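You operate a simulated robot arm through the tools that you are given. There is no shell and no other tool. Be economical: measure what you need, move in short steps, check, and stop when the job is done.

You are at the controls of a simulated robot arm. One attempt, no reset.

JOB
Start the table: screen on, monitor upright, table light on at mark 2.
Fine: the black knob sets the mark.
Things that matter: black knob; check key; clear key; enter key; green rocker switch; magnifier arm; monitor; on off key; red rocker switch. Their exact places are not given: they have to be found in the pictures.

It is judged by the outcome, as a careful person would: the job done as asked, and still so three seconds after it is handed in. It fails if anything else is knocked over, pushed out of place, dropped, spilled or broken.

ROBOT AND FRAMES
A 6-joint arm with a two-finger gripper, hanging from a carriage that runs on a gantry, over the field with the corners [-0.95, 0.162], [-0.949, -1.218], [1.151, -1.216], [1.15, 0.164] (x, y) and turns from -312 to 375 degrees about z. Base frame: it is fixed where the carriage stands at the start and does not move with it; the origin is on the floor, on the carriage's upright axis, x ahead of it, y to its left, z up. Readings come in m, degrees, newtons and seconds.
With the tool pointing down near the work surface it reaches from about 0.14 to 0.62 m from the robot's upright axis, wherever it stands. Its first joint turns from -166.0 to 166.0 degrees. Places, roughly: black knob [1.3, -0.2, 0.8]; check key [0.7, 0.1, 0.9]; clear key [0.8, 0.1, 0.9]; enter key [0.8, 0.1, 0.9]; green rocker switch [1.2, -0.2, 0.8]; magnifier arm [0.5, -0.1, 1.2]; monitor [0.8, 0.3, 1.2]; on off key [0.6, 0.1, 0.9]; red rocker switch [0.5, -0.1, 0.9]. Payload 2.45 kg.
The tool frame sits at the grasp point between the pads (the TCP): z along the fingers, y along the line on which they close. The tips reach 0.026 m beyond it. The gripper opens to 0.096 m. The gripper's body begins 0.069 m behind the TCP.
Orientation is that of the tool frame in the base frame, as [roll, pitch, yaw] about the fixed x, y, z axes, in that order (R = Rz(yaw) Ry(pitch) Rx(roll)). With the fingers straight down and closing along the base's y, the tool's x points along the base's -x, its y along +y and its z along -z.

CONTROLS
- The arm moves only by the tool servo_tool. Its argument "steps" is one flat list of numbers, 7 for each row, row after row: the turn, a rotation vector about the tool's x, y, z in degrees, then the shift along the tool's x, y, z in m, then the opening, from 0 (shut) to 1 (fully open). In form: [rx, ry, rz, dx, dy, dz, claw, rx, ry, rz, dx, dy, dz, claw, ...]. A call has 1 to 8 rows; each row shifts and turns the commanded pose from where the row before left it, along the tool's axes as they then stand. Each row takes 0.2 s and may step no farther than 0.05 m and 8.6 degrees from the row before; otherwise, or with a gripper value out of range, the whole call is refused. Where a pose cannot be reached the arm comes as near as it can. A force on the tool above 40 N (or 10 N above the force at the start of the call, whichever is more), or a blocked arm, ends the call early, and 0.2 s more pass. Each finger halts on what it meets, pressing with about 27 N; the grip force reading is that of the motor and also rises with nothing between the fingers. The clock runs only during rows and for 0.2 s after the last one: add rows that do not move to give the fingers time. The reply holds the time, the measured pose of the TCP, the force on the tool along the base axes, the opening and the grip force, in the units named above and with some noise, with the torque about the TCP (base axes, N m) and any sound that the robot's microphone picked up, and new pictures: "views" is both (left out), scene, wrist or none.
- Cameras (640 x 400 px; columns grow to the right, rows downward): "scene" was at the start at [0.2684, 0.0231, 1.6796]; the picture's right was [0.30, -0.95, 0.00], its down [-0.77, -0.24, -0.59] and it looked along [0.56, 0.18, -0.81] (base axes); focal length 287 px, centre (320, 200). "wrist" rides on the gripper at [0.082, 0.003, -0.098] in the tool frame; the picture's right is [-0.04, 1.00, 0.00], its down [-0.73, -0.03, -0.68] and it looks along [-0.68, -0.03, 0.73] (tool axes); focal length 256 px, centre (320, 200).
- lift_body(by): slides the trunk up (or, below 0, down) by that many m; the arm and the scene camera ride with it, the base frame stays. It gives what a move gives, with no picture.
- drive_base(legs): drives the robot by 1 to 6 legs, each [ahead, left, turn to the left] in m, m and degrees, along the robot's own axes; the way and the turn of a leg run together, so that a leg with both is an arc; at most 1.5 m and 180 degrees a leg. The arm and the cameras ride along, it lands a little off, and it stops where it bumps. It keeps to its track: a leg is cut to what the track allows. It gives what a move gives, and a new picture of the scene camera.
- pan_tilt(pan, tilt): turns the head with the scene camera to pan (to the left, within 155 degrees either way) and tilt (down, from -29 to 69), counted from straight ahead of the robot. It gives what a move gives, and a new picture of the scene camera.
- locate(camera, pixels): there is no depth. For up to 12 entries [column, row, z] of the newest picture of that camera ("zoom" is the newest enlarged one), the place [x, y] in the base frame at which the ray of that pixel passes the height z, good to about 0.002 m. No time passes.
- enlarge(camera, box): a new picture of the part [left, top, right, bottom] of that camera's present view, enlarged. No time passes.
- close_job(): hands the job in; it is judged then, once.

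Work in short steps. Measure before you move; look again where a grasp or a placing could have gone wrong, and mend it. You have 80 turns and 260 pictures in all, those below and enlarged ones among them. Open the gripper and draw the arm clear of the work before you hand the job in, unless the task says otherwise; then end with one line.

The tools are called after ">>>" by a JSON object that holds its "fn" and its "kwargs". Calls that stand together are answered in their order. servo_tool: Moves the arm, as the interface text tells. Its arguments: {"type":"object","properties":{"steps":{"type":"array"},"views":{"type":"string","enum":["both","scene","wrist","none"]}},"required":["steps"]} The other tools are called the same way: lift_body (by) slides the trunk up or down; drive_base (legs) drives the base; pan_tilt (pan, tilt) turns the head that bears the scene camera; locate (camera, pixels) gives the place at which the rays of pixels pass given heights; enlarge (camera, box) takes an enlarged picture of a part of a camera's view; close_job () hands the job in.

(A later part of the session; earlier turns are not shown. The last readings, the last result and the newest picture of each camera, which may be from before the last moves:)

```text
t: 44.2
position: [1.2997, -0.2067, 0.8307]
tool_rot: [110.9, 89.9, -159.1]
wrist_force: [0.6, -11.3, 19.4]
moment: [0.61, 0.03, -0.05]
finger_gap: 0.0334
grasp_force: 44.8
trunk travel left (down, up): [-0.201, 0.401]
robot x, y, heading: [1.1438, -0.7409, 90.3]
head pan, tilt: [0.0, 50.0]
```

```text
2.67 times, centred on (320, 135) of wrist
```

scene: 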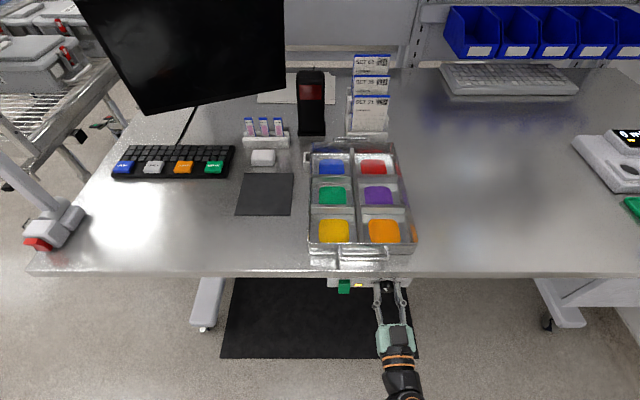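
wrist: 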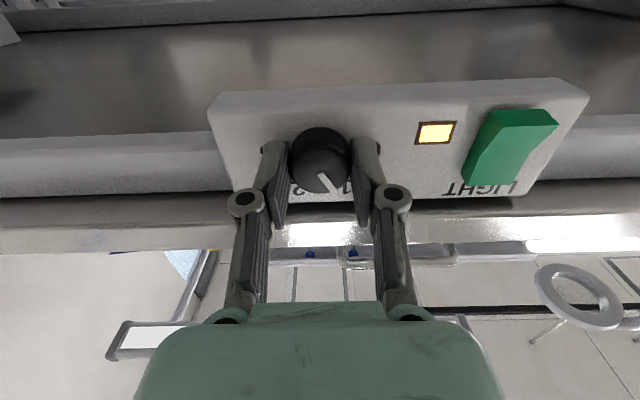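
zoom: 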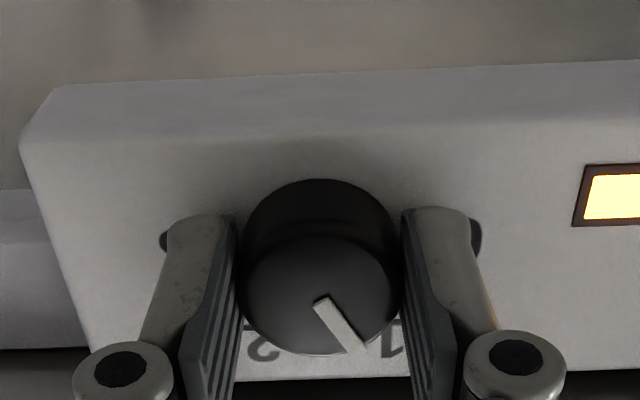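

Turning works, indicator lit, pointer now at 1. Turn another 60° to mark 2.

>>> {"fn": "servo_tool", "kwargs": {"steps": [0, 0, 8.5, 0, 0, 0, 0.3, 0, 0, 8.5, 0, 0, 0, 0.3, 0, 0, 8.5, 0, 0, 0, 0.3, 0, 0, 8.5, 0, 0, 0, 0.3, 0, 0, 8.5, 0, 0, 0, 0.3, 0, 0, 8.5, 0, 0, 0, 0.3, 0, 0, 8.5, 0, 0, 0, 0.3, 0, 0, 0, 0, 0, 0, 0.3]}}

>>> {"fn": "enlarge", "kwargs": {"camera": "wrist", "box": [200, 60, 440, 210]}}

```text
t: 46.0
position: [1.2993, -0.2073, 0.8314]
tool_rot: [90.0, 30.5, -179.8]
wrist_force: [-3.5, -15.5, 29.2]
moment: [0.6, -0.02, 0.2]
finger_gap: 0.0331
grasp_force: 45.0
trunk travel left (down, up): [-0.201, 0.401]
robot x, y, heading: [1.1434, -0.7437, 90.2]
head pan, tilt: [0.0, 50.0]
```

scene: 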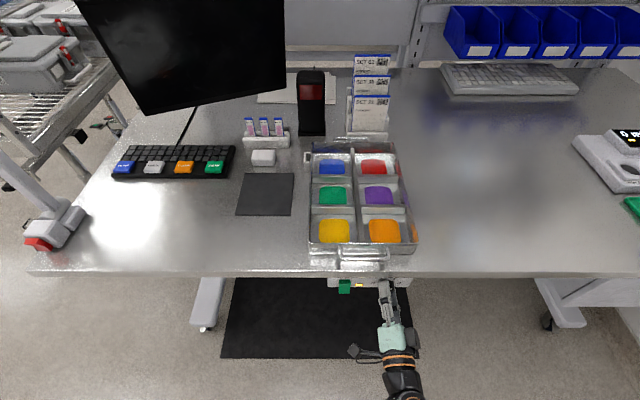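
wrist: 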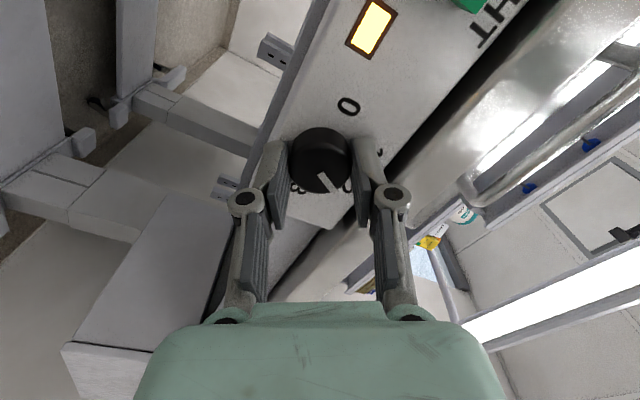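

```text
2.67 times, centred on (320, 135) of wrist
```

zoom: 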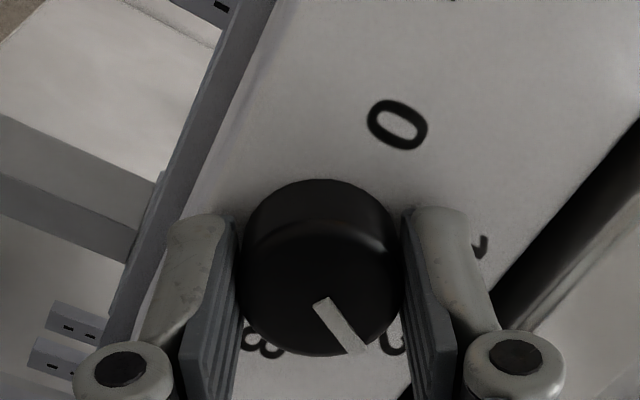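

Pointer is at 2. Open and retreat straight back, rotating the tool back afterwards, then verify.

>>> {"fn": "servo_tool", "kwargs": {"steps": [0, 0, 0, 0, 0, 0, 0.7, 0, 0, 0, 0, 0, 0, 0.7, 0, 0, 0, 0, 0, 0, 0.7, 0, 0, 0, 0, 0, -0.03, 0.7, 0, 0, 0, 0, 0, -0.04, 0.7, 0, 0, 0, 0, 0, -0.04, 0.7, 0, 0, 0, 0, 0, -0.02, 0.7], "views": "none"}}

>>> {"fn": "servo_tool", "kwargs": {"steps": [0, 0, -8.5, 0, 0, 0, 0.7, 0, 0, -8.5, 0, 0, 0, 0.7, 0, 0, -8.5, 0, 0, 0, 0.7, 0, 0, -8.5, 0, 0, 0, 0.7, 0, 0, -8.5, 0, 0, 0, 0.7, 0, 0, -8.5, 0, 0, 0, 0.7, 0, 0, -8.5, 0, 0, 0, 0.7]}}

>>> {"fn": "enlarge", "kwargs": {"camera": "wrist", "box": [200, 20, 440, 170]}}

```text
t: 47.6
position: [1.2986, -0.3374, 0.8294]
tool_rot: [90.1, 30.4, -179.8]
wrist_force: [0.0, 0.1, -0.4]
moment: [-0.03, -0.02, 0.0]
finger_gap: 0.0671
grasp_force: 0.1
trunk travel left (down, up): [-0.201, 0.401]
robot x, y, heading: [1.1459, -0.7398, 90.3]
head pan, tilt: [0.0, 50.0]
```

```text
t: 49.2
position: [1.2993, -0.3355, 0.831]
tool_rot: [-114.2, 89.9, -23.9]
wrist_force: [0.6, 0.0, -0.4]
moment: [0.02, -0.01, 0.03]
finger_gap: 0.0672
grasp_force: 0.1
trunk travel left (down, up): [-0.201, 0.401]
robot x, y, heading: [1.1472, -0.7425, 90.5]
head pan, tilt: [0.0, 50.0]
```

scene: 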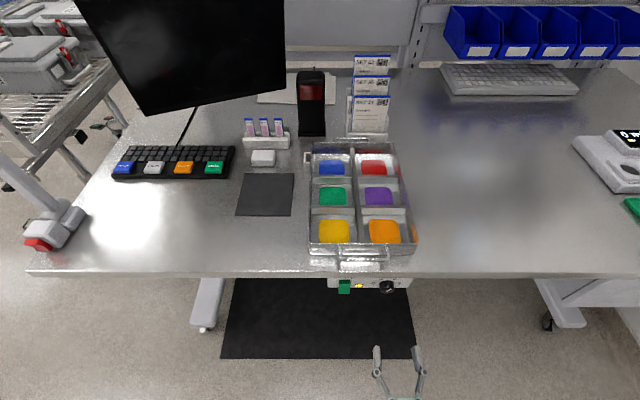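
wrist: 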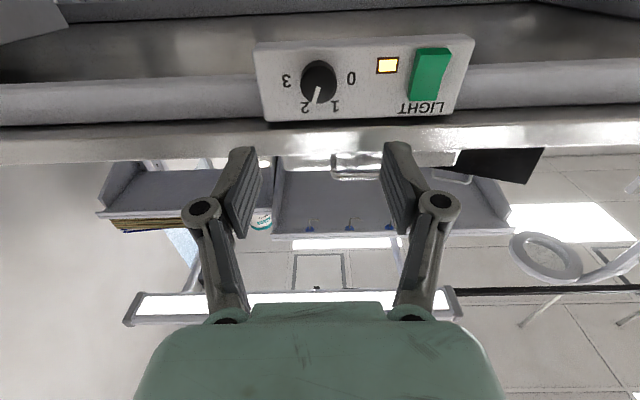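

```text
2.67 times, centred on (320, 95) of wrist
```

zoom: 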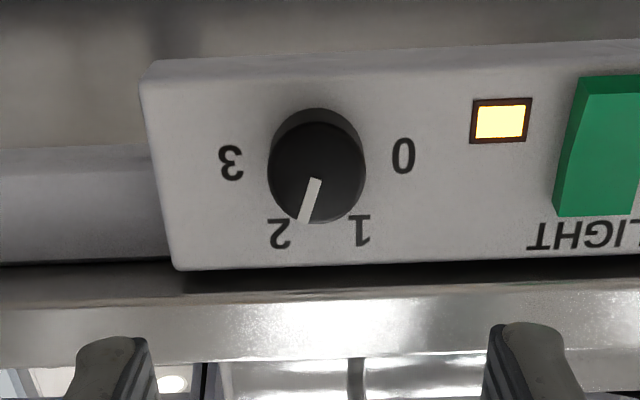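

The pointer looks slightly short of 2. Zoom closer.

>>> {"fn": "enlarge", "kwargs": {"camera": "wrist", "box": [272, 50, 368, 110]}}

>>> {"fn": "enlarge", "kwargs": {"camera": "scene", "box": [340, 265, 420, 315]}}

```text
6.67 times, centred on (320, 80) of wrist
```

zoom: 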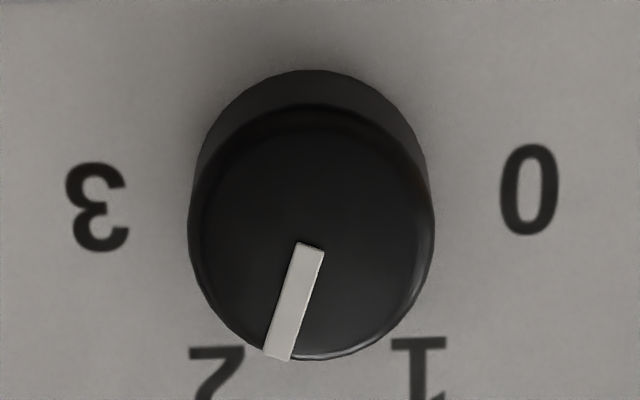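

```text
8.00 times, centred on (380, 290) of scene
```

zoom: 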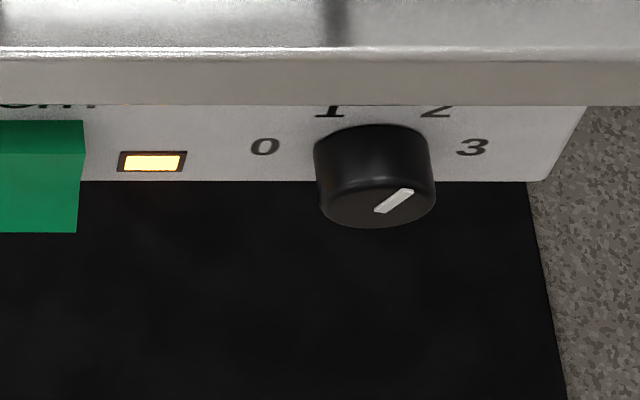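

Pointer is at about +20°, while mark 2 is about +29°. I'll regrasp and add the missing ~9°.

>>> {"fn": "servo_tool", "kwargs": {"steps": [0, 0, 0, 0, 0, 0.04, 0.7, 0, 0, 0, 0, 0, 0.04, 0.7, 0, 0, 0, 0, 0, 0.03, 0.7, 0, 0, 0, 0, 0, 0.018, 0.7, 0, 0, 0, 0, 0, 0, 0.3, 0, 0, 0, 0, 0, 0, 0.3, 0, 0, 0, 0, 0, 0, 0.3, 0, 0, 0, 0, 0, 0, 0.3], "views": "wrist"}}

>>> {"fn": "enlarge", "kwargs": {"camera": "wrist", "box": [272, 120, 368, 180]}}

>>> {"fn": "servo_tool", "kwargs": {"steps": [0, 0, 5, 0, 0, 0, 0.3, 0, 0, 5, 0, 0, 0, 0.3, 0, 0, 0, 0, 0, 0, 0.3], "views": "wrist"}}

>>> {"fn": "enlarge", "kwargs": {"camera": "wrist", "box": [272, 120, 368, 180]}}

```text
t: 51.0
position: [1.2988, -0.2081, 0.8309]
tool_rot: [148.6, 89.9, -121.2]
wrist_force: [1.3, 2.0, -0.5]
moment: [-0.11, -0.01, 0.02]
finger_gap: 0.0336
grasp_force: 44.8
trunk travel left (down, up): [-0.201, 0.401]
robot x, y, heading: [1.1451, -0.7435, 90.1]
head pan, tilt: [0.0, 50.0]
```

wrist: 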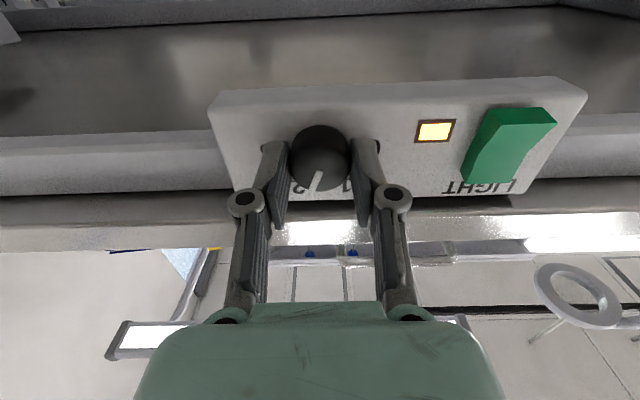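

```text
6.67 times, centred on (320, 150) of wrist
```

zoom: 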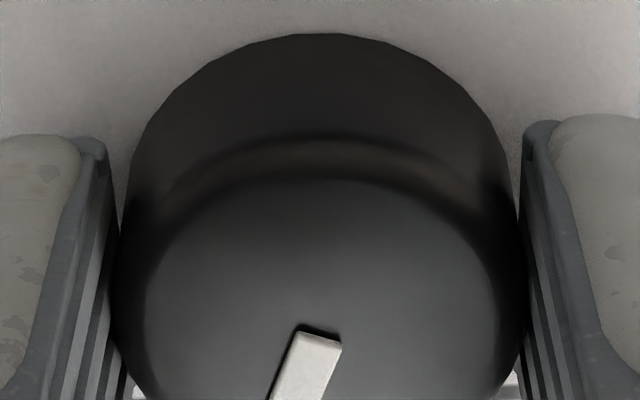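

```text
t: 51.8
position: [1.3001, -0.2076, 0.8318]
tool_rot: [90.1, 79.9, -179.8]
wrist_force: [-0.2, -3.0, 4.4]
moment: [0.2, -0.01, -0.11]
finger_gap: 0.0334
grasp_force: 44.5
trunk travel left (down, up): [-0.201, 0.401]
robot x, y, heading: [1.1435, -0.7438, 90.4]
head pan, tilt: [0.0, 50.0]
```

wrist: 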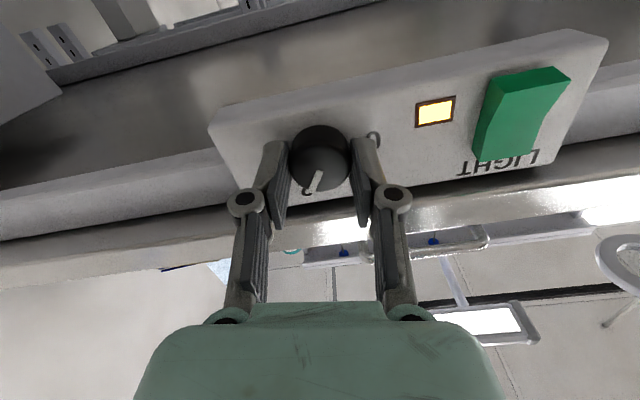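

```text
6.67 times, centred on (320, 150) of wrist
```

zoom: 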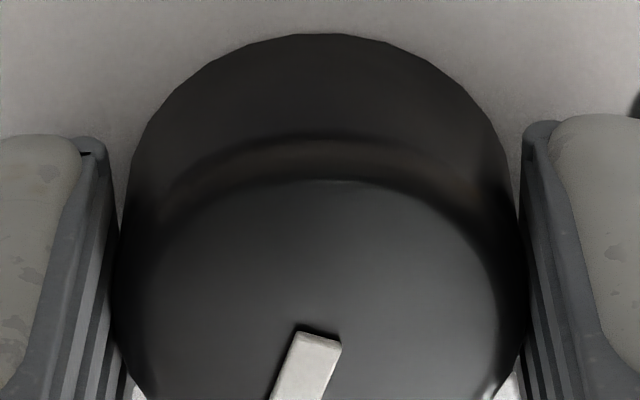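

No slip seen. Release, retreat and verify.

>>> {"fn": "servo_tool", "kwargs": {"steps": [0, 0, 0, 0, 0, 0, 0.7, 0, 0, 0, 0, 0, 0, 0.7, 0, 0, 0, 0, 0, 0, 0.7, 0, 0, 0, 0, 0, -0.03, 0.7, 0, 0, 0, 0, 0, -0.04, 0.7, 0, 0, -5, 0, 0, -0.04, 0.7, 0, 0, -5, 0, 0, -0.02, 0.7]}}

>>> {"fn": "enlarge", "kwargs": {"camera": "wrist", "box": [256, 40, 384, 120]}}

```text
t: 53.4
position: [1.2999, -0.3396, 0.8309]
tool_rot: [175.9, 89.8, -93.9]
wrist_force: [0.0, 0.1, -0.1]
moment: [0.02, 0.04, -0.01]
finger_gap: 0.0671
grasp_force: 0.0
trunk travel left (down, up): [-0.201, 0.401]
robot x, y, heading: [1.1434, -0.7446, 90.1]
head pan, tilt: [0.0, 50.0]
```

scene: 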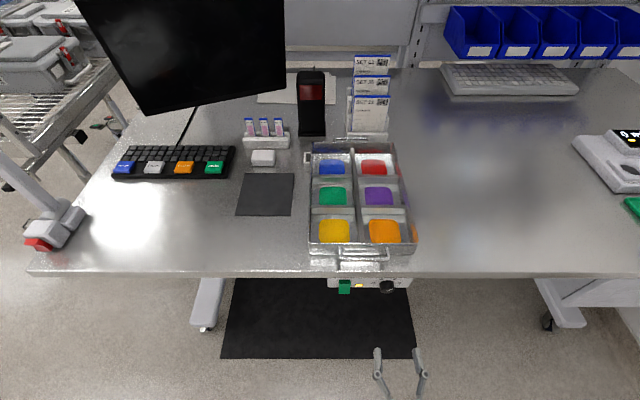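
wrist: 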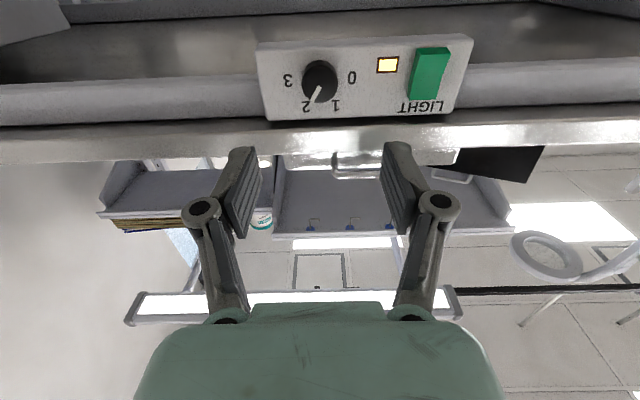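

```text
5.00 times, centred on (320, 80) of wrist
```

zoom: 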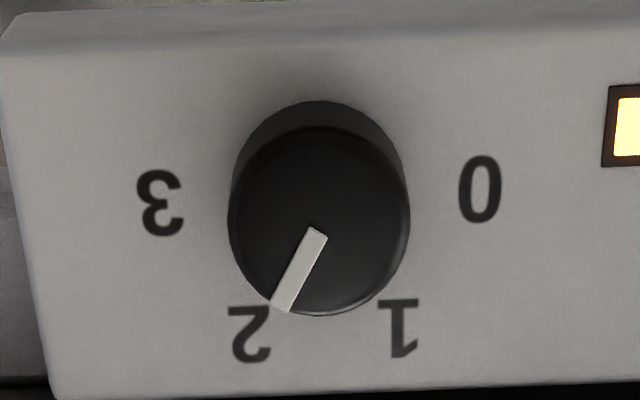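

Knob points at 2, indicator and overhead lamp lit. Now return the tool to pointing down and raise the trunk.

>>> {"fn": "servo_tool", "kwargs": {"steps": [0, 0, 0, 0, 0, -0.04, 0.5, 0, 8.4, 0, 0, 0.03, 0, 0, 0, 8.4, 0, 0, 0.03, 0, 0, 0, 8.4, 0, 0, 0.03, 0, 0, 0, 8.4, 0, 0, 0.03, 0, 0, 0, 8.4, 0, 0, 0.03, 0, 0, 0, 8.4, 0, 0, 0.03, 0, 0, 0, 8.4, 0, 0, 0.03, 0, 0], "views": "none"}}

>>> {"fn": "servo_tool", "kwargs": {"steps": [0, 8.4, 0, 0, 0.03, 0, 0, 0, 8.4, 0, 0, 0.03, 0, 0, 0, 8.4, 0, 0, 0, 0, 0, 0, 6, 0, 0, 0, 0, 0], "views": "none"}}

>>> {"fn": "lift_body", "kwargs": {"by": 0.25}}

>>> {"fn": "pan_tilt", "kwargs": {"pan": 30, "tilt": 30}}

```text
t: 55.2
position: [1.0884, -0.3777, 0.8325]
tool_rot: [-179.9, 31.1, -89.9]
wrist_force: [-0.2, 0.9, 0.1]
moment: [0.0, 0.01, 0.01]
finger_gap: 0.0
grasp_force: 27.2
trunk travel left (down, up): [-0.201, 0.401]
robot x, y, heading: [1.141, -0.7425, 90.2]
head pan, tilt: [0.0, 50.0]
```

```text
t: 56.2
position: [1.0269, -0.3658, 0.781]
tool_rot: [179.9, 0.0, -89.8]
wrist_force: [0.9, -0.1, 0.5]
moment: [0.01, 0.03, 0.02]
finger_gap: 0.0
grasp_force: 26.7
out of reach, approached as far as the arm can: row 3, 4
trunk travel left (down, up): [-0.201, 0.401]
robot x, y, heading: [1.1467, -0.7452, 90.4]
head pan, tilt: [0.0, 50.0]
```

```text
t: 58.8
position: [1.0268, -0.3664, 1.0336]
tool_rot: [179.9, 0.2, -89.8]
wrist_force: [0.0, 0.6, -0.3]
moment: [-0.02, -0.02, 0.01]
finger_gap: 0.0
grasp_force: 27.0
trunk travel left (down, up): [-0.451, 0.151]
robot x, y, heading: [1.143, -0.7455, 90.0]
head pan, tilt: [0.0, 50.0]
```

```text
t: 59.7
position: [1.0259, -0.3672, 1.0323]
tool_rot: [179.8, 0.1, -89.8]
wrist_force: [0.5, 0.1, -0.9]
moment: [-0.03, 0.0, -0.03]
finger_gap: 0.0
grasp_force: 26.9
trunk travel left (down, up): [-0.451, 0.151]
robot x, y, heading: [1.1461, -0.7411, 90.1]
head pan, tilt: [30.0, 30.0]
```

scene: 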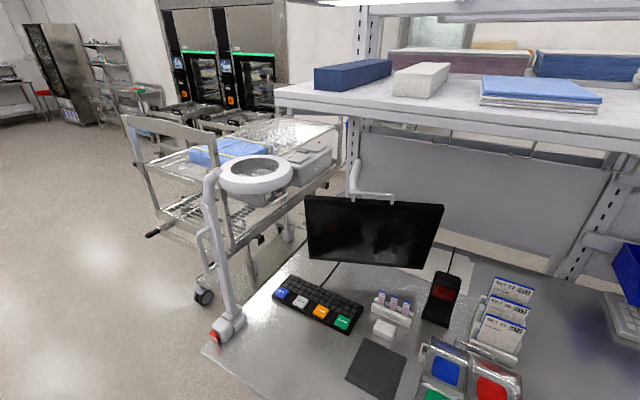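

The monitor appears pitched face-down. I drive left to x≈0.75 in front of keyboard, staying clear of the table, and look.

>>> {"fn": "drive_base", "kwargs": {"legs": [[0, 0.4, 0]]}}

>>> {"fn": "pan_tilt", "kwargs": {"pan": 0, "tilt": 35}}

>>> {"fn": "enlarge", "kwargs": {"camera": "scene", "box": [160, 60, 480, 260]}}

```text
t: 62.2
position: [0.6132, -0.3711, 1.0344]
tool_rot: [179.9, 0.0, -89.4]
wrist_force: [0.1, 0.7, 0.3]
moment: [-0.01, 0.01, 0.03]
finger_gap: 0.0
grasp_force: 26.8
trunk travel left (down, up): [-0.451, 0.151]
robot x, y, heading: [0.7343, -0.7458, 90.5]
head pan, tilt: [30.0, 30.0]
```

scene: 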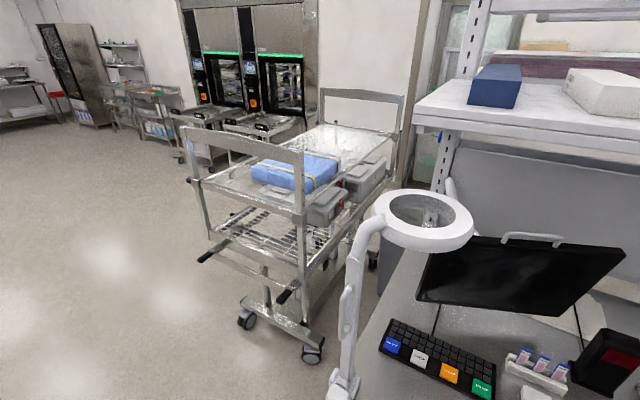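

```text
t: 63.2
position: [0.6136, -0.3706, 1.0318]
tool_rot: [179.8, 0.2, -89.4]
wrist_force: [-0.1, 0.9, -0.6]
moment: [0.0, 0.02, 0.02]
finger_gap: 0.0
grasp_force: 26.9
trunk travel left (down, up): [-0.451, 0.151]
robot x, y, heading: [0.731, -0.7452, 90.3]
head pan, tilt: [0.0, 35.0]
```

scene: 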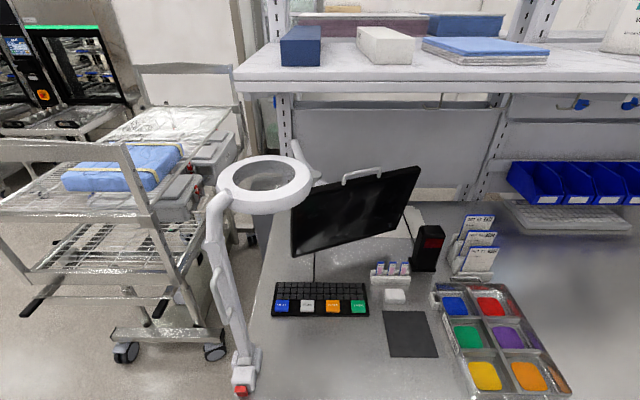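

```text
2.00 times, centred on (320, 160) of scene
```

zoom: 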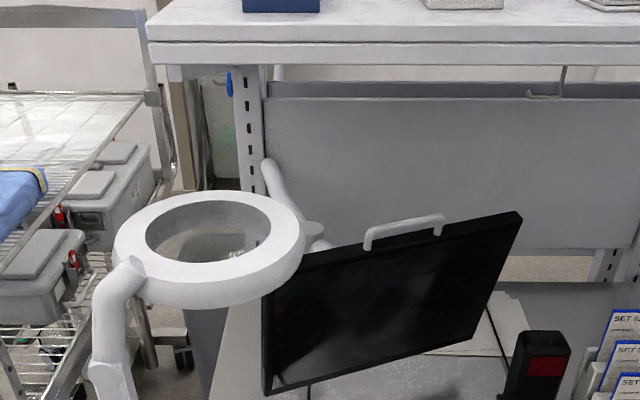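

I triangulate the monitor's corners: locate in this view, then from a shifted view.

>>> {"fn": "locate", "kwargs": {"camera": "scene", "pixels": [[292.5, 256.5, 1.0], [292.5, 256.5, 1.3], [420, 166.5, 1.0], [420, 166.5, 1.3], [398, 229, 1.0], [398, 229, 1.3], [362, 174, 1.0], [362, 174, 1.3], [283, 307, 0.9], [359, 307, 0.9], [283, 307, 0.88], [240, 392, 0.9]]}}

>>> {"fn": "drive_base", "kwargs": {"legs": [[0, -0.3, 0]]}}

>>> {"fn": "enlarge", "kwargs": {"camera": "scene", "box": [60, 60, 380, 260]}}

```text
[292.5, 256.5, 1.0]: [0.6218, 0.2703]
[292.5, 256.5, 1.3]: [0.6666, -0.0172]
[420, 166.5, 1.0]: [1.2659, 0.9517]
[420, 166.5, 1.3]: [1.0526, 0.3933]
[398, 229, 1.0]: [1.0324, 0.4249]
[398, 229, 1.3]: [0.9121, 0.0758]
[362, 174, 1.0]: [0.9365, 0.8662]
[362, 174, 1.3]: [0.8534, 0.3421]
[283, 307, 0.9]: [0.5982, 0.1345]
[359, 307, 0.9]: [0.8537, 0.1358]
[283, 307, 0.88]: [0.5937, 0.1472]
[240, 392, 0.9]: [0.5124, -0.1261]
```

```text
t: 65.2
position: [0.9123, -0.3671, 1.0323]
tool_rot: [179.8, 0.1, -89.2]
wrist_force: [-0.7, -0.3, -0.9]
moment: [-0.02, -0.04, -0.03]
finger_gap: 0.0001
grasp_force: 26.9
trunk travel left (down, up): [-0.451, 0.151]
robot x, y, heading: [1.0315, -0.7435, 90.6]
head pan, tilt: [0.0, 35.0]
```

scene: 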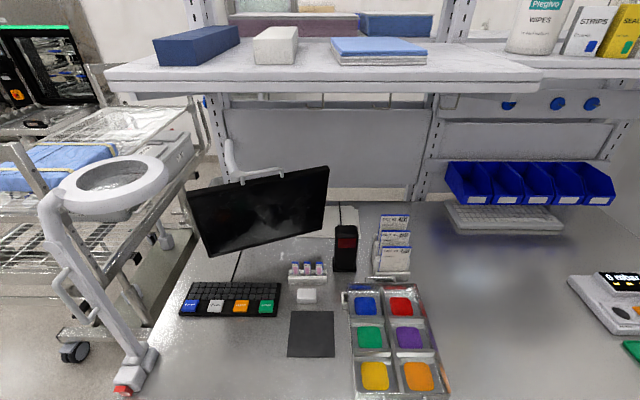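

```text
2.00 times, centred on (220, 160) of scene
```

zoom: 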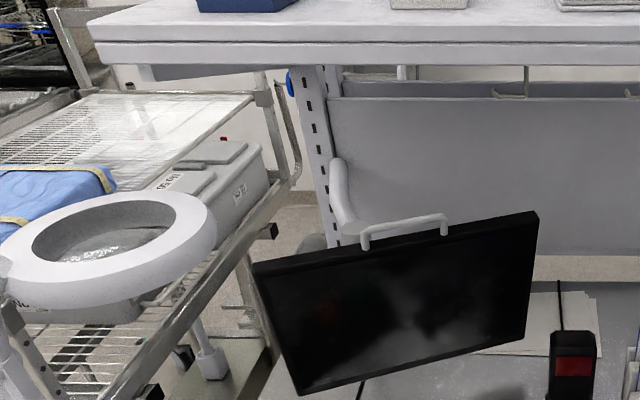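

>>> {"fn": "locate", "kwargs": {"camera": "scene", "pixels": [[211, 257, 1.0], [211, 257, 1.3], [329, 166, 1.0], [329, 166, 1.3], [323.5, 228, 1.0], [323.5, 228, 1.3], [262.5, 172, 1.0], [262.5, 172, 1.3], [186.5, 192.5, 1.0], [186.5, 192.5, 1.3]]}}

```text
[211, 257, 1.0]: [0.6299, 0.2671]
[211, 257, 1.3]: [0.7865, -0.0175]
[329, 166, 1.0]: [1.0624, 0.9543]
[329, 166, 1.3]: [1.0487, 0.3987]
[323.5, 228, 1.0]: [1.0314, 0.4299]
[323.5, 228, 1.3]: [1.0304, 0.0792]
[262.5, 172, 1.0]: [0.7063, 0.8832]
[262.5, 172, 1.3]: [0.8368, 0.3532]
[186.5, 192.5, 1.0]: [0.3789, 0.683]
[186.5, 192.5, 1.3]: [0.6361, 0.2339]
```

Monitor corners: BL (0.62,0.29,0.98), BR (1.03,0.425,1.0), TR (1.05,0.38,1.30), TL≈(0.63,0.25,1.29): yawed 18°, leaning forward ≈9°. Plan: push the top bezel back with a horizontal closed gripper. First raise and level the tool here.

>>> {"fn": "lift_body", "kwargs": {"by": 0.15}}

>>> {"fn": "servo_tool", "kwargs": {"steps": [0, -8.4, 0, 0, -0.02, 0, 0, 0, -8.4, 0, 0, -0.02, 0, 0, 0, -8.4, 0, 0, -0.02, 0, 0, 0, -8.4, 0, 0, -0.02, 0, 0, 0, -8.4, 0, 0, -0.02, 0, 0, 0, -8.4, 0, 0, -0.02, 0, 0, 0, -8.4, 0, 0, 0, 0, 0, 0, -8.4, 0, 0, 0, 0, 0], "views": "none"}}

>>> {"fn": "servo_tool", "kwargs": {"steps": [0, -8.4, 0, 0, 0, 0, 0, 0, -8.4, 0, 0, 0, 0, 0, 0, -6, 0, 0, 0, 0, 0, 0, 0, 0, -0.035, 0, 0.025, 0, 0, 0, 0, -0.035, 0, 0.025, 0, 0, 0, 0, -0.03, 0, 0.025, 0]}}

```text
t: 67.0
position: [0.9132, -0.3664, 1.1823]
tool_rot: [179.9, 0.1, -89.3]
wrist_force: [-0.3, -0.5, 0.4]
moment: [0.0, 0.01, 0.01]
finger_gap: 0.0
grasp_force: 26.6
trunk travel left (down, up): [-0.601, 0.001]
robot x, y, heading: [1.0334, -0.7437, 90.7]
head pan, tilt: [0.0, 35.0]
```

```text
t: 68.8
position: [1.0341, -0.3673, 1.1828]
tool_rot: [179.9, 67.4, -89.4]
wrist_force: [-0.3, 0.1, 0.5]
moment: [-0.02, -0.01, 0.0]
finger_gap: 0.0001
grasp_force: 27.5
trunk travel left (down, up): [-0.601, 0.001]
robot x, y, heading: [1.0331, -0.7403, 90.7]
head pan, tilt: [0.0, 35.0]
```

```text
t: 70.2
position: [1.0348, -0.3035, 1.2699]
tool_rot: [7.9, 89.1, 98.0]
wrist_force: [0.7, -0.4, -0.9]
moment: [-0.02, -0.01, 0.02]
finger_gap: 0.0001
grasp_force: 27.3
out of reach, approached as far as the arm can: row 6
trunk travel left (down, up): [-0.601, 0.001]
robot x, y, heading: [1.0325, -0.7395, 90.8]
head pan, tilt: [0.0, 35.0]
```

scene: 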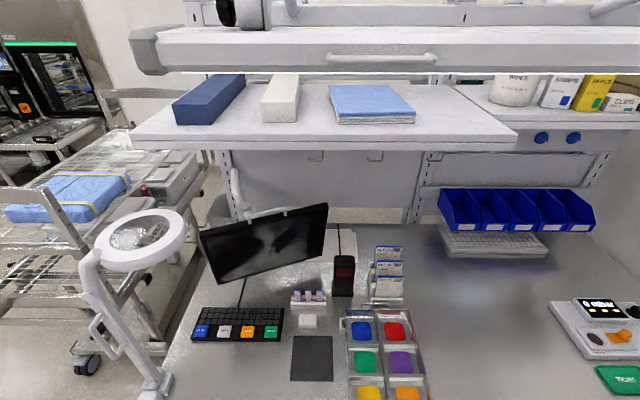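
wrist: 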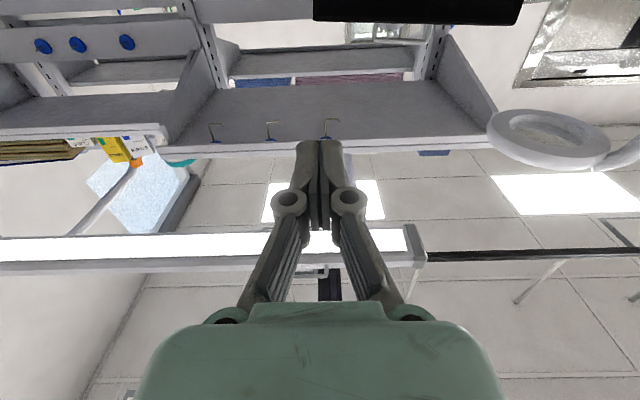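

The lamp bar hangs about y≈0.05, z≈1.8, so I must not drive the head into it. Measure lamp and monitor top in this view.

>>> {"fn": "locate", "kwargs": {"camera": "scene", "pixels": [[280, 72, 1.75], [280, 72, 1.8], [280, 35, 1.8], [201, 232, 1.29], [327, 204, 1.3], [321, 258, 1.0], [216, 281, 0.98], [267, 209, 1.32], [140, 235, 1.35], [95, 240, 1.35], [185, 225, 1.35]]}}

>>> {"fn": "locate", "kwargs": {"camera": "wrist", "pixels": [[300, 235, 1.75], [300, 235, 1.8], [300, 270, 1.8], [545, 135, 1.35], [490, 125, 1.35]]}}

>>> {"fn": "enlarge", "kwargs": {"camera": "scene", "box": [180, 180, 340, 300]}}

```text
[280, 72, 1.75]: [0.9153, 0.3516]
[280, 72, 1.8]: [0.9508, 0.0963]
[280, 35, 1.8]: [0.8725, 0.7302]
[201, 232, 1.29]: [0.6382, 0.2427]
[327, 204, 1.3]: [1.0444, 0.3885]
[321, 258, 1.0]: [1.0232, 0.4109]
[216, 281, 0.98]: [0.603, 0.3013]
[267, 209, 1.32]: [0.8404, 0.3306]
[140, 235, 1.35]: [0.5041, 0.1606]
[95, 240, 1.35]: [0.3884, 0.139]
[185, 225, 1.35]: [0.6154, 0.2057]
```

```text
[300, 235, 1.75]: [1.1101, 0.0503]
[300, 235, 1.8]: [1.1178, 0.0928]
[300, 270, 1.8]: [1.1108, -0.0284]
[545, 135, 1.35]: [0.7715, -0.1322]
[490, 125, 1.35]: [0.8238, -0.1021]
```

```text
3.33 times, centred on (260, 240) of scene
```

zoom: 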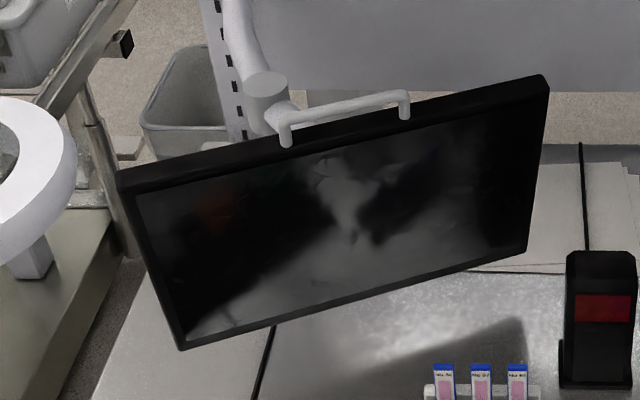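

Lamp bottom is at z≈1.8, y −0.03…0.09. I test in free space how high the horizontal tool can go when extended, so I can work with a lower trunk under the lamp.

>>> {"fn": "servo_tool", "kwargs": {"steps": [0, 0, 0, 0, 0, 0.045, 0, 0, 0, 0, 0, 0, 0.045, 0, 0, 0, 0, 0, 0, 0.04, 0, 0, 0, 0, -0.04, 0, 0, 0, 0, 0, 0, -0.04, 0, 0, 0, 0, 0, 0, -0.04, 0, 0, 0, 0, 0, -0.04, 0, 0, 0], "views": "none"}}

```text
refused: steps must hold 7 numbers for each row
```

Fix the row length.

>>> {"fn": "servo_tool", "kwargs": {"steps": [0, 0, 0, 0, 0, 0.045, 0, 0, 0, 0, 0, 0, 0.045, 0, 0, 0, 0, 0, 0, 0.04, 0, 0, 0, 0, -0.04, 0, 0, 0, 0, 0, 0, -0.04, 0, 0, 0, 0, 0, 0, -0.04, 0, 0, 0, 0, 0, 0, -0.04, 0, 0, 0], "views": "none"}}

```text
t: 71.8
position: [1.0303, -0.1613, 1.4433]
tool_rot: [62.5, 89.9, 153.1]
wrist_force: [0.3, -0.1, -0.7]
moment: [-0.01, 0.0, 0.03]
finger_gap: 0.0002
grasp_force: 26.7
trunk travel left (down, up): [-0.601, 0.001]
robot x, y, heading: [1.0336, -0.7444, 90.5]
head pan, tilt: [0.0, 35.0]
```

Reaches L=0.58 at z=1.44. Lower the trunk 0.165, turn 18.5° to be square to the monitor, and approach partway.

>>> {"fn": "lift_body", "kwargs": {"by": -0.165}}

>>> {"fn": "drive_base", "kwargs": {"legs": [[0, 0, 18.5], [0, -0.164, 0], [0.36, 0, 0]]}}

>>> {"fn": "servo_tool", "kwargs": {"steps": [0, 0, 0, 0, 0, 0, 0]}}

```text
t: 73.7
position: [1.0307, -0.162, 1.2783]
tool_rot: [32.9, 89.8, 123.4]
wrist_force: [-0.5, -1.1, -0.4]
moment: [0.0, -0.02, -0.02]
finger_gap: 0.0
grasp_force: 27.0
trunk travel left (down, up): [-0.436, 0.166]
robot x, y, heading: [1.0333, -0.7392, 90.8]
head pan, tilt: [0.0, 35.0]
```

```text
t: 78.0
position: [0.8472, 0.2001, 1.2786]
tool_rot: [36.0, 89.8, 145.0]
wrist_force: [-0.2, -0.3, -0.1]
moment: [-0.01, -0.03, -0.02]
finger_gap: 0.0
grasp_force: 26.9
trunk travel left (down, up): [-0.436, 0.166]
robot x, y, heading: [1.0305, -0.3489, 109.1]
head pan, tilt: [0.0, 35.0]
cut short: leg 2
```

scene: 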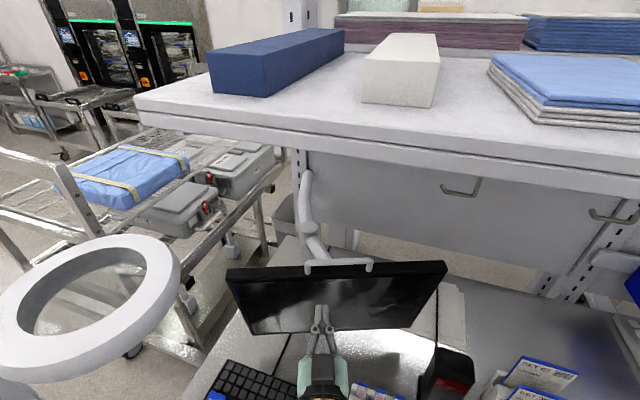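

```text
t: 78.4
position: [0.8472, 0.1989, 1.2774]
tool_rot: [36.9, 89.8, 146.1]
wrist_force: [-0.7, 0.1, 0.1]
moment: [0.0, 0.01, -0.02]
finger_gap: 0.0
grasp_force: 27.2
trunk travel left (down, up): [-0.436, 0.166]
robot x, y, heading: [1.0317, -0.3499, 108.8]
head pan, tilt: [0.0, 35.0]
```

scene: 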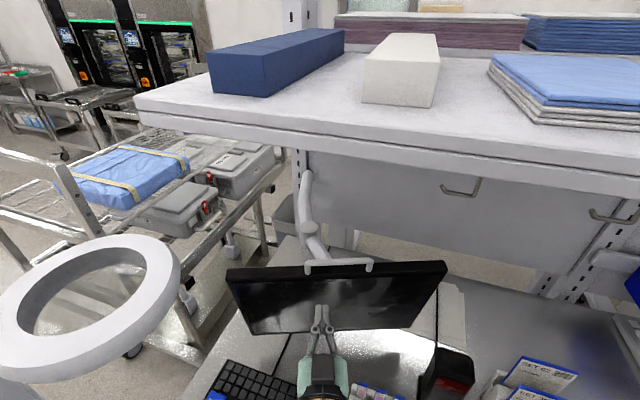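
wrist: 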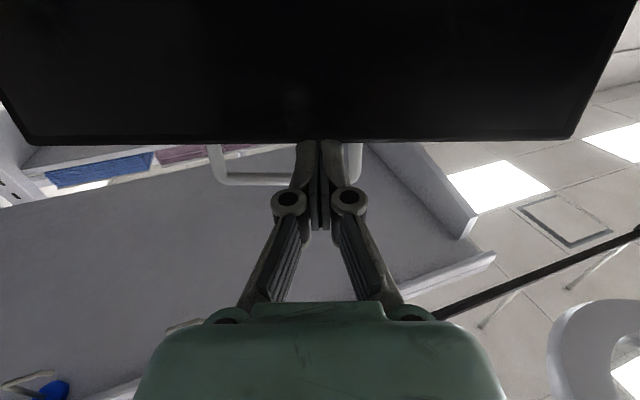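

Well aligned; the monitor top edge is at row 140. Shift 15 mm to centre and advance toward the bezel, watching force.

>>> {"fn": "servo_tool", "kwargs": {"steps": [0, 0, 0, 0, -0.015, 0, 0, 0, 0, 0, 0, 0, 0.02, 0, 0, 0, 0, 0, 0, 0.015, 0, 0, 0, 0, 0, 0, 0.01, 0, 0, 0, 0, 0, 0, 0.01, 0, 0, 0, 0, 0, 0, 0.005, 0]}}

```text
t: 79.8
position: [0.8421, 0.2605, 1.2783]
tool_rot: [23.4, 89.9, 132.5]
wrist_force: [2.9, -8.9, 3.4]
moment: [0.18, 0.05, 0.04]
finger_gap: 0.0
grasp_force: 26.4
trunk travel left (down, up): [-0.436, 0.166]
robot x, y, heading: [1.0313, -0.3521, 108.9]
head pan, tilt: [0.0, 35.0]
```

scene: 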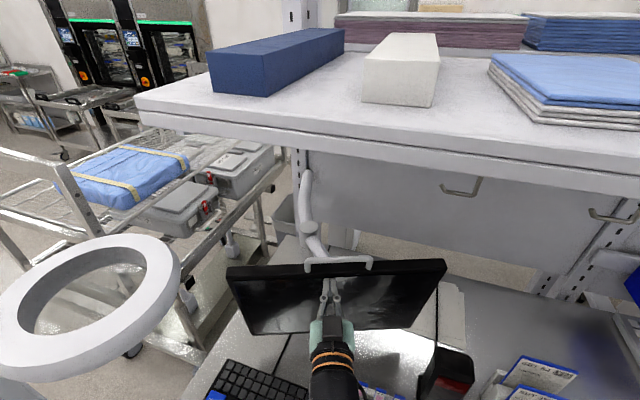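
wrist: 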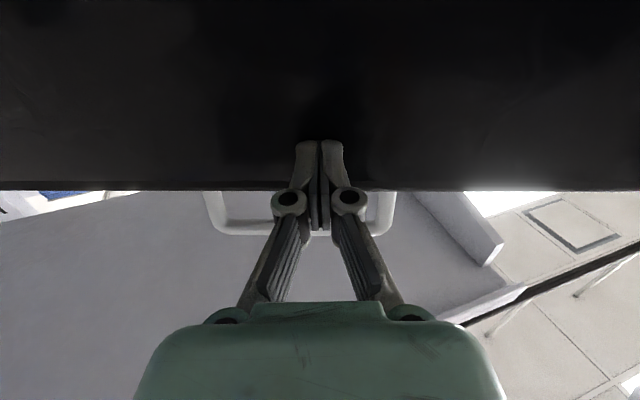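

Contact at 9 N. Push 20 mm more in small steps.

>>> {"fn": "servo_tool", "kwargs": {"steps": [0, 0, 0, 0, 0, 0.005, 0, 0, 0, 0, 0, 0, 0.005, 0, 0, 0, 0, 0, 0, 0.005, 0, 0, 0, 0, 0, 0, 0.005, 0]}}

```text
t: 80.8
position: [0.8346, 0.278, 1.2774]
tool_rot: [58.6, 89.9, 167.6]
wrist_force: [3.8, -9.7, 4.5]
moment: [0.23, 0.06, 0.05]
finger_gap: 0.0002
grasp_force: 26.7
trunk travel left (down, up): [-0.436, 0.166]
robot x, y, heading: [1.032, -0.3481, 109.1]
head pan, tilt: [0.0, 35.0]
```

scene: 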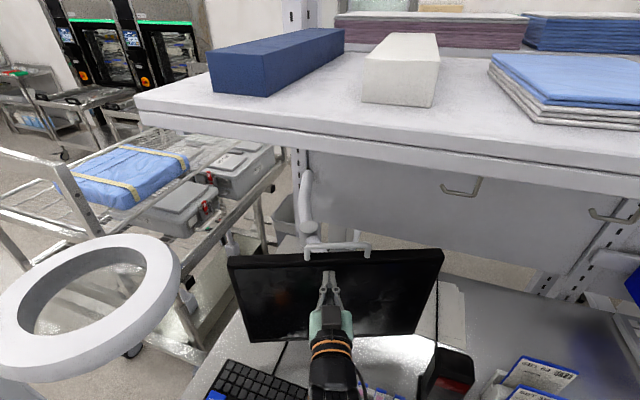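
wrist: 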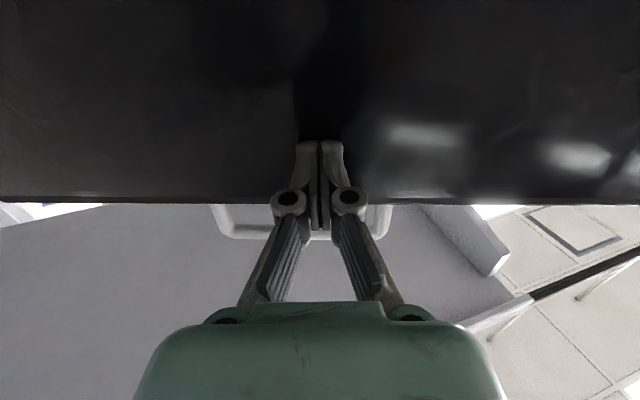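

It tilts smoothly. Measure current lean from the scene.

>>> {"fn": "enlarge", "kwargs": {"camera": "scene", "box": [200, 225, 480, 400]}}

>>> {"fn": "locate", "kwargs": {"camera": "scene", "pixels": [[228, 257, 1.3], [443, 249, 1.3], [443, 249, 1.32], [252, 341, 0.99], [252, 341, 0.98], [425, 335, 0.99], [425, 335, 0.98]]}}

```text
2.29 times, centred on (340, 312) of scene
```

zoom: 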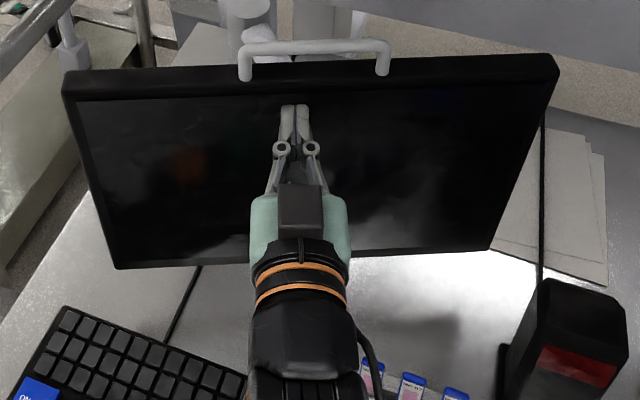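

```text
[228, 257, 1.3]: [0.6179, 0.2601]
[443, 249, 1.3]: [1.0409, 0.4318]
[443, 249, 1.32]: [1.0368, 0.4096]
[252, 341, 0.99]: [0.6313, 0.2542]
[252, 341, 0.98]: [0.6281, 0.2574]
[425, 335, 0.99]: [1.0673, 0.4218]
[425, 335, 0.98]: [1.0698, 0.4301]
```

Locate the front-face corners properly.

>>> {"fn": "locate", "kwargs": {"camera": "scene", "pixels": [[228.4, 267, 1.29], [228.4, 267, 1.3], [442, 258.6, 1.29], [442, 258.6, 1.3], [250.7, 341.7, 0.98], [250.7, 341.7, 0.99], [414.4, 333, 0.98], [414.4, 333, 0.99]]}}

```text
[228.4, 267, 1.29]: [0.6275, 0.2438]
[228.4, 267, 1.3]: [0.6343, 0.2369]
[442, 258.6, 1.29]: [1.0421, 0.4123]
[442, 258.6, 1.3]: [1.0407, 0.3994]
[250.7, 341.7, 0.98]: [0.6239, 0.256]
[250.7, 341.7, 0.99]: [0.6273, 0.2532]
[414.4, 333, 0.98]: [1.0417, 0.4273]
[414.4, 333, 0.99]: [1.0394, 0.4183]
```

Remaining forward lean ≈4–5°. Push 10 mm more, then back off to probe top and bottom by touch.

>>> {"fn": "servo_tool", "kwargs": {"steps": [0, 0, 0, 0, 0, 0.005, 0, 0, 0, 0, 0, 0, 0.005, 0, 0, 0, 0, 0, 0, 0, 0], "views": "scene"}}

>>> {"fn": "enlarge", "kwargs": {"camera": "scene", "box": [200, 225, 480, 400]}}

```text
t: 81.6
position: [0.8309, 0.2873, 1.2789]
tool_rot: [39.1, 89.9, 148.1]
wrist_force: [4.3, -12.1, 8.7]
moment: [0.05, 0.1, 0.1]
finger_gap: 0.0
grasp_force: 27.2
trunk travel left (down, up): [-0.436, 0.166]
robot x, y, heading: [1.0317, -0.35, 109.3]
head pan, tilt: [0.0, 35.0]
```

scene: 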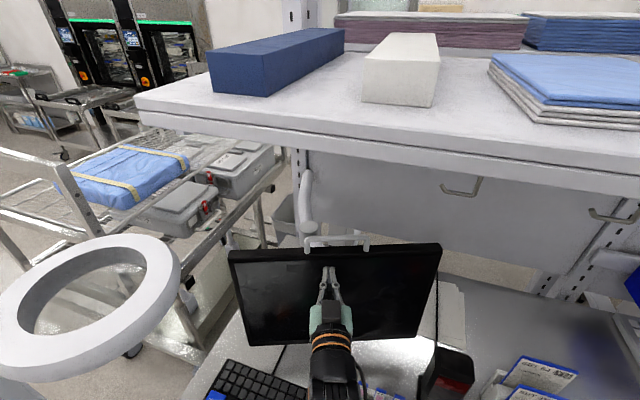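

```text
2.29 times, centred on (340, 312) of scene
```

zoom: 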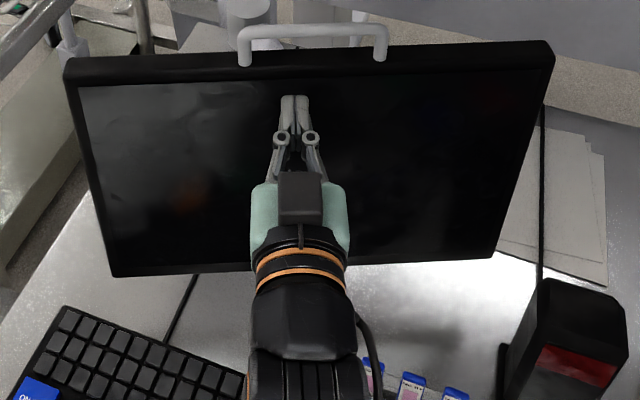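

Retract 4 cm, lower to z≈1.08 and probe the lower face gently.

>>> {"fn": "servo_tool", "kwargs": {"steps": [0, 0, 0, 0, 0, -0.04, 0, 0, 0, 0, 0.045, 0, 0, 0, 0, 0, 0, 0.045, 0, 0, 0, 0, 0, 0, 0.045, 0, 0, 0, 0, 0, 0, 0.045, 0, 0, 0, 0, 0, 0, 0.018, 0, 0, 0, 0, 0, 0, 0, 0, 0, 0]}}

```text
t: 83.2
position: [0.8439, 0.2494, 1.1022]
tool_rot: [29.5, 89.9, 139.2]
wrist_force: [-0.4, 0.0, 0.4]
moment: [-0.01, 0.03, -0.02]
finger_gap: 0.0
grasp_force: 26.6
out of reach, approached as far as the arm can: row 5, 6
trunk travel left (down, up): [-0.436, 0.166]
robot x, y, heading: [1.0326, -0.3492, 108.9]
head pan, tilt: [0.0, 35.0]
```

scene: 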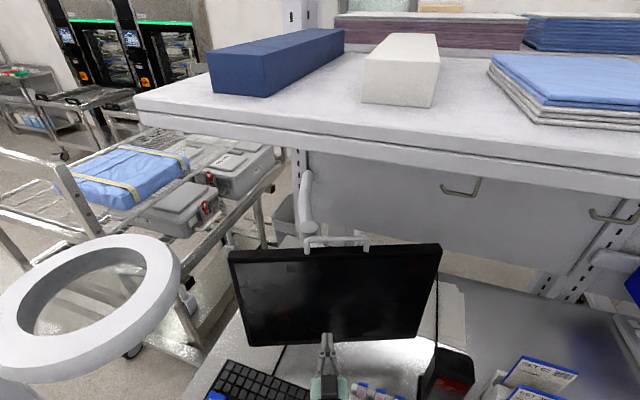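
wrist: 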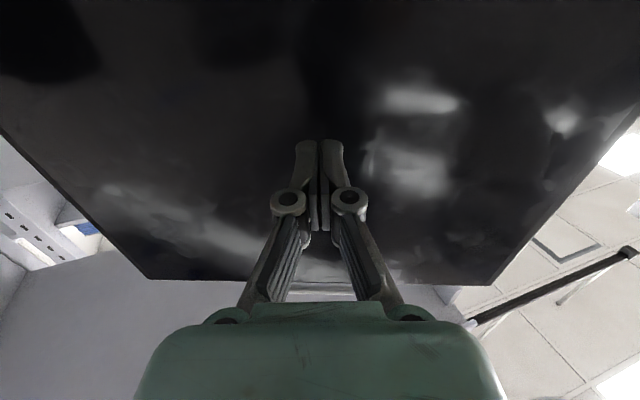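

Advance gently and detect contact.

>>> {"fn": "servo_tool", "kwargs": {"steps": [0, 0, 0, 0, 0, 0.02, 0, 0, 0, 0, 0, 0, 0.01, 0, 0, 0, 0, 0, 0, 0.004, 0], "views": "none"}}

>>> {"fn": "servo_tool", "kwargs": {"steps": [0, 0, 0, 0, 0, 0.003, 0], "views": "none"}}

>>> {"fn": "servo_tool", "kwargs": {"steps": [0, 0, 0, 0, 0, 0.003, 0], "views": "none"}}

>>> {"fn": "servo_tool", "kwargs": {"steps": [0, 0, 0, 0, 0, 0.002, 0], "views": "none"}}

```text
t: 84.0
position: [0.8317, 0.2814, 1.103]
tool_rot: [35.7, 89.9, 144.7]
wrist_force: [-0.9, 0.6, -0.3]
moment: [0.01, 0.01, 0.02]
finger_gap: 0.0
grasp_force: 27.5
trunk travel left (down, up): [-0.436, 0.166]
robot x, y, heading: [1.0295, -0.3494, 109.4]
head pan, tilt: [0.0, 35.0]
```

```text
t: 84.4
position: [0.8303, 0.2837, 1.1045]
tool_rot: [55.2, 90.0, 164.3]
wrist_force: [4.8, -8.8, 3.3]
moment: [-0.03, -0.01, 0.07]
finger_gap: 0.0
grasp_force: 26.6
trunk travel left (down, up): [-0.436, 0.166]
robot x, y, heading: [1.031, -0.3531, 108.9]
head pan, tilt: [0.0, 35.0]
```

```text
t: 84.8
position: [0.8305, 0.2858, 1.1011]
tool_rot: [145.7, 89.9, -105.2]
wrist_force: [7.2, -15.0, 1.0]
moment: [0.12, 0.08, 0.12]
finger_gap: 0.0
grasp_force: 26.8
trunk travel left (down, up): [-0.436, 0.166]
robot x, y, heading: [1.0293, -0.3522, 109.1]
head pan, tilt: [0.0, 35.0]
```

```text
t: 85.2
position: [0.8302, 0.2851, 1.1013]
tool_rot: [161.6, 89.8, -89.4]
wrist_force: [8.6, -20.5, -2.7]
moment: [0.21, 0.05, 0.16]
finger_gap: 0.0
grasp_force: 27.3
trunk travel left (down, up): [-0.436, 0.166]
robot x, y, heading: [1.0317, -0.3487, 109.1]
head pan, tilt: [0.0, 35.0]
```

Top contact and lower contact agree within ~3 mm over 18 cm: the monitor is upright within ~1°. Retreat, yaw the tool left ~22° and pitch it down 45° for the ON OFF key.

>>> {"fn": "servo_tool", "kwargs": {"steps": [0, 0, 0, 0, 0, -0.04, 0, 0, 0, 0, 0, 0, -0.04, 0, 0, 0, 0, 0, 0, -0.04, 0, 0, 0, 0, 0, 0, -0.04, 0, -7.5, 0, 0, 0, 0, 0, 0, -7.5, 0, 0, 0, 0, 0, 0, -7.5, 0, 0, 0, 0, 0, 0], "views": "none"}}

>>> {"fn": "servo_tool", "kwargs": {"steps": [0, 7.5, 0, 0, 0, 0, 0, 0, 7.5, 0, 0, 0, 0, 0, 0, 7.5, 0, 0, 0, 0, 0, 0, 7.5, 0, 0, 0, 0, 0, 0, 7.5, 0, 0, 0, 0, 0, 0, 7.5, 0, 0, 0, 0, 0]}}

>>> {"fn": "pan_tilt", "kwargs": {"pan": 20, "tilt": 50}}

```text
t: 86.8
position: [0.8814, 0.138, 1.1023]
tool_rot: [-4.4, 89.8, 127.2]
wrist_force: [0.4, 0.0, 0.2]
moment: [0.03, 0.02, -0.01]
finger_gap: 0.0002
grasp_force: 26.6
trunk travel left (down, up): [-0.436, 0.166]
robot x, y, heading: [1.0297, -0.3474, 108.9]
head pan, tilt: [0.0, 35.0]
```

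```text
t: 88.2
position: [0.8805, 0.1391, 1.1027]
tool_rot: [180.0, 45.1, -48.5]
wrist_force: [0.3, 0.0, 0.4]
moment: [0.0, -0.01, -0.04]
finger_gap: 0.0001
grasp_force: 27.0
trunk travel left (down, up): [-0.436, 0.166]
robot x, y, heading: [1.0339, -0.3494, 109.1]
head pan, tilt: [0.0, 35.0]
```

scene: 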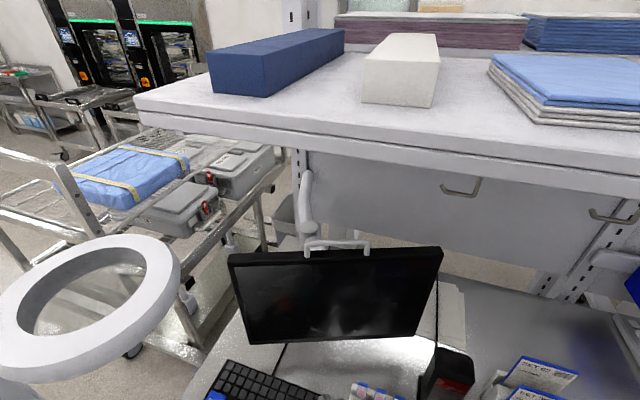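
wrist: 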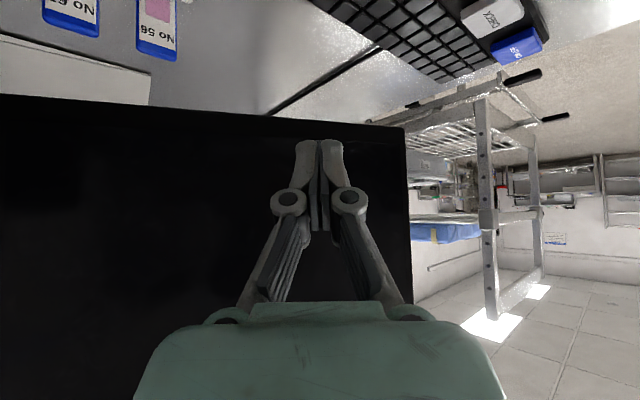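

```text
t: 89.1
position: [0.88, 0.1387, 1.1018]
tool_rot: [180.0, 45.2, -48.3]
wrist_force: [-0.7, -0.6, 0.1]
moment: [0.03, 0.02, -0.01]
finger_gap: 0.0001
grasp_force: 26.9
trunk travel left (down, up): [-0.436, 0.166]
robot x, y, heading: [1.0364, -0.3487, 109.1]
head pan, tilt: [20.0, 50.0]
```

scene: 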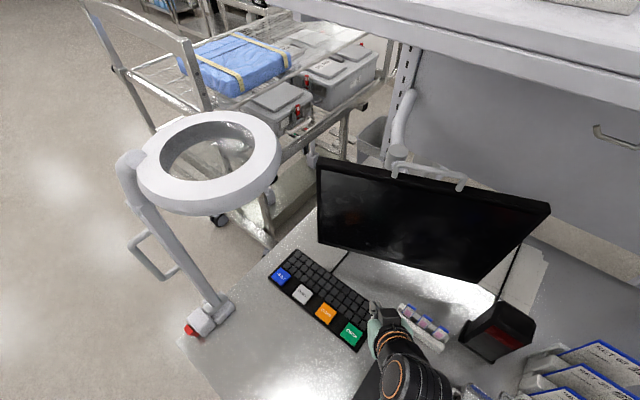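

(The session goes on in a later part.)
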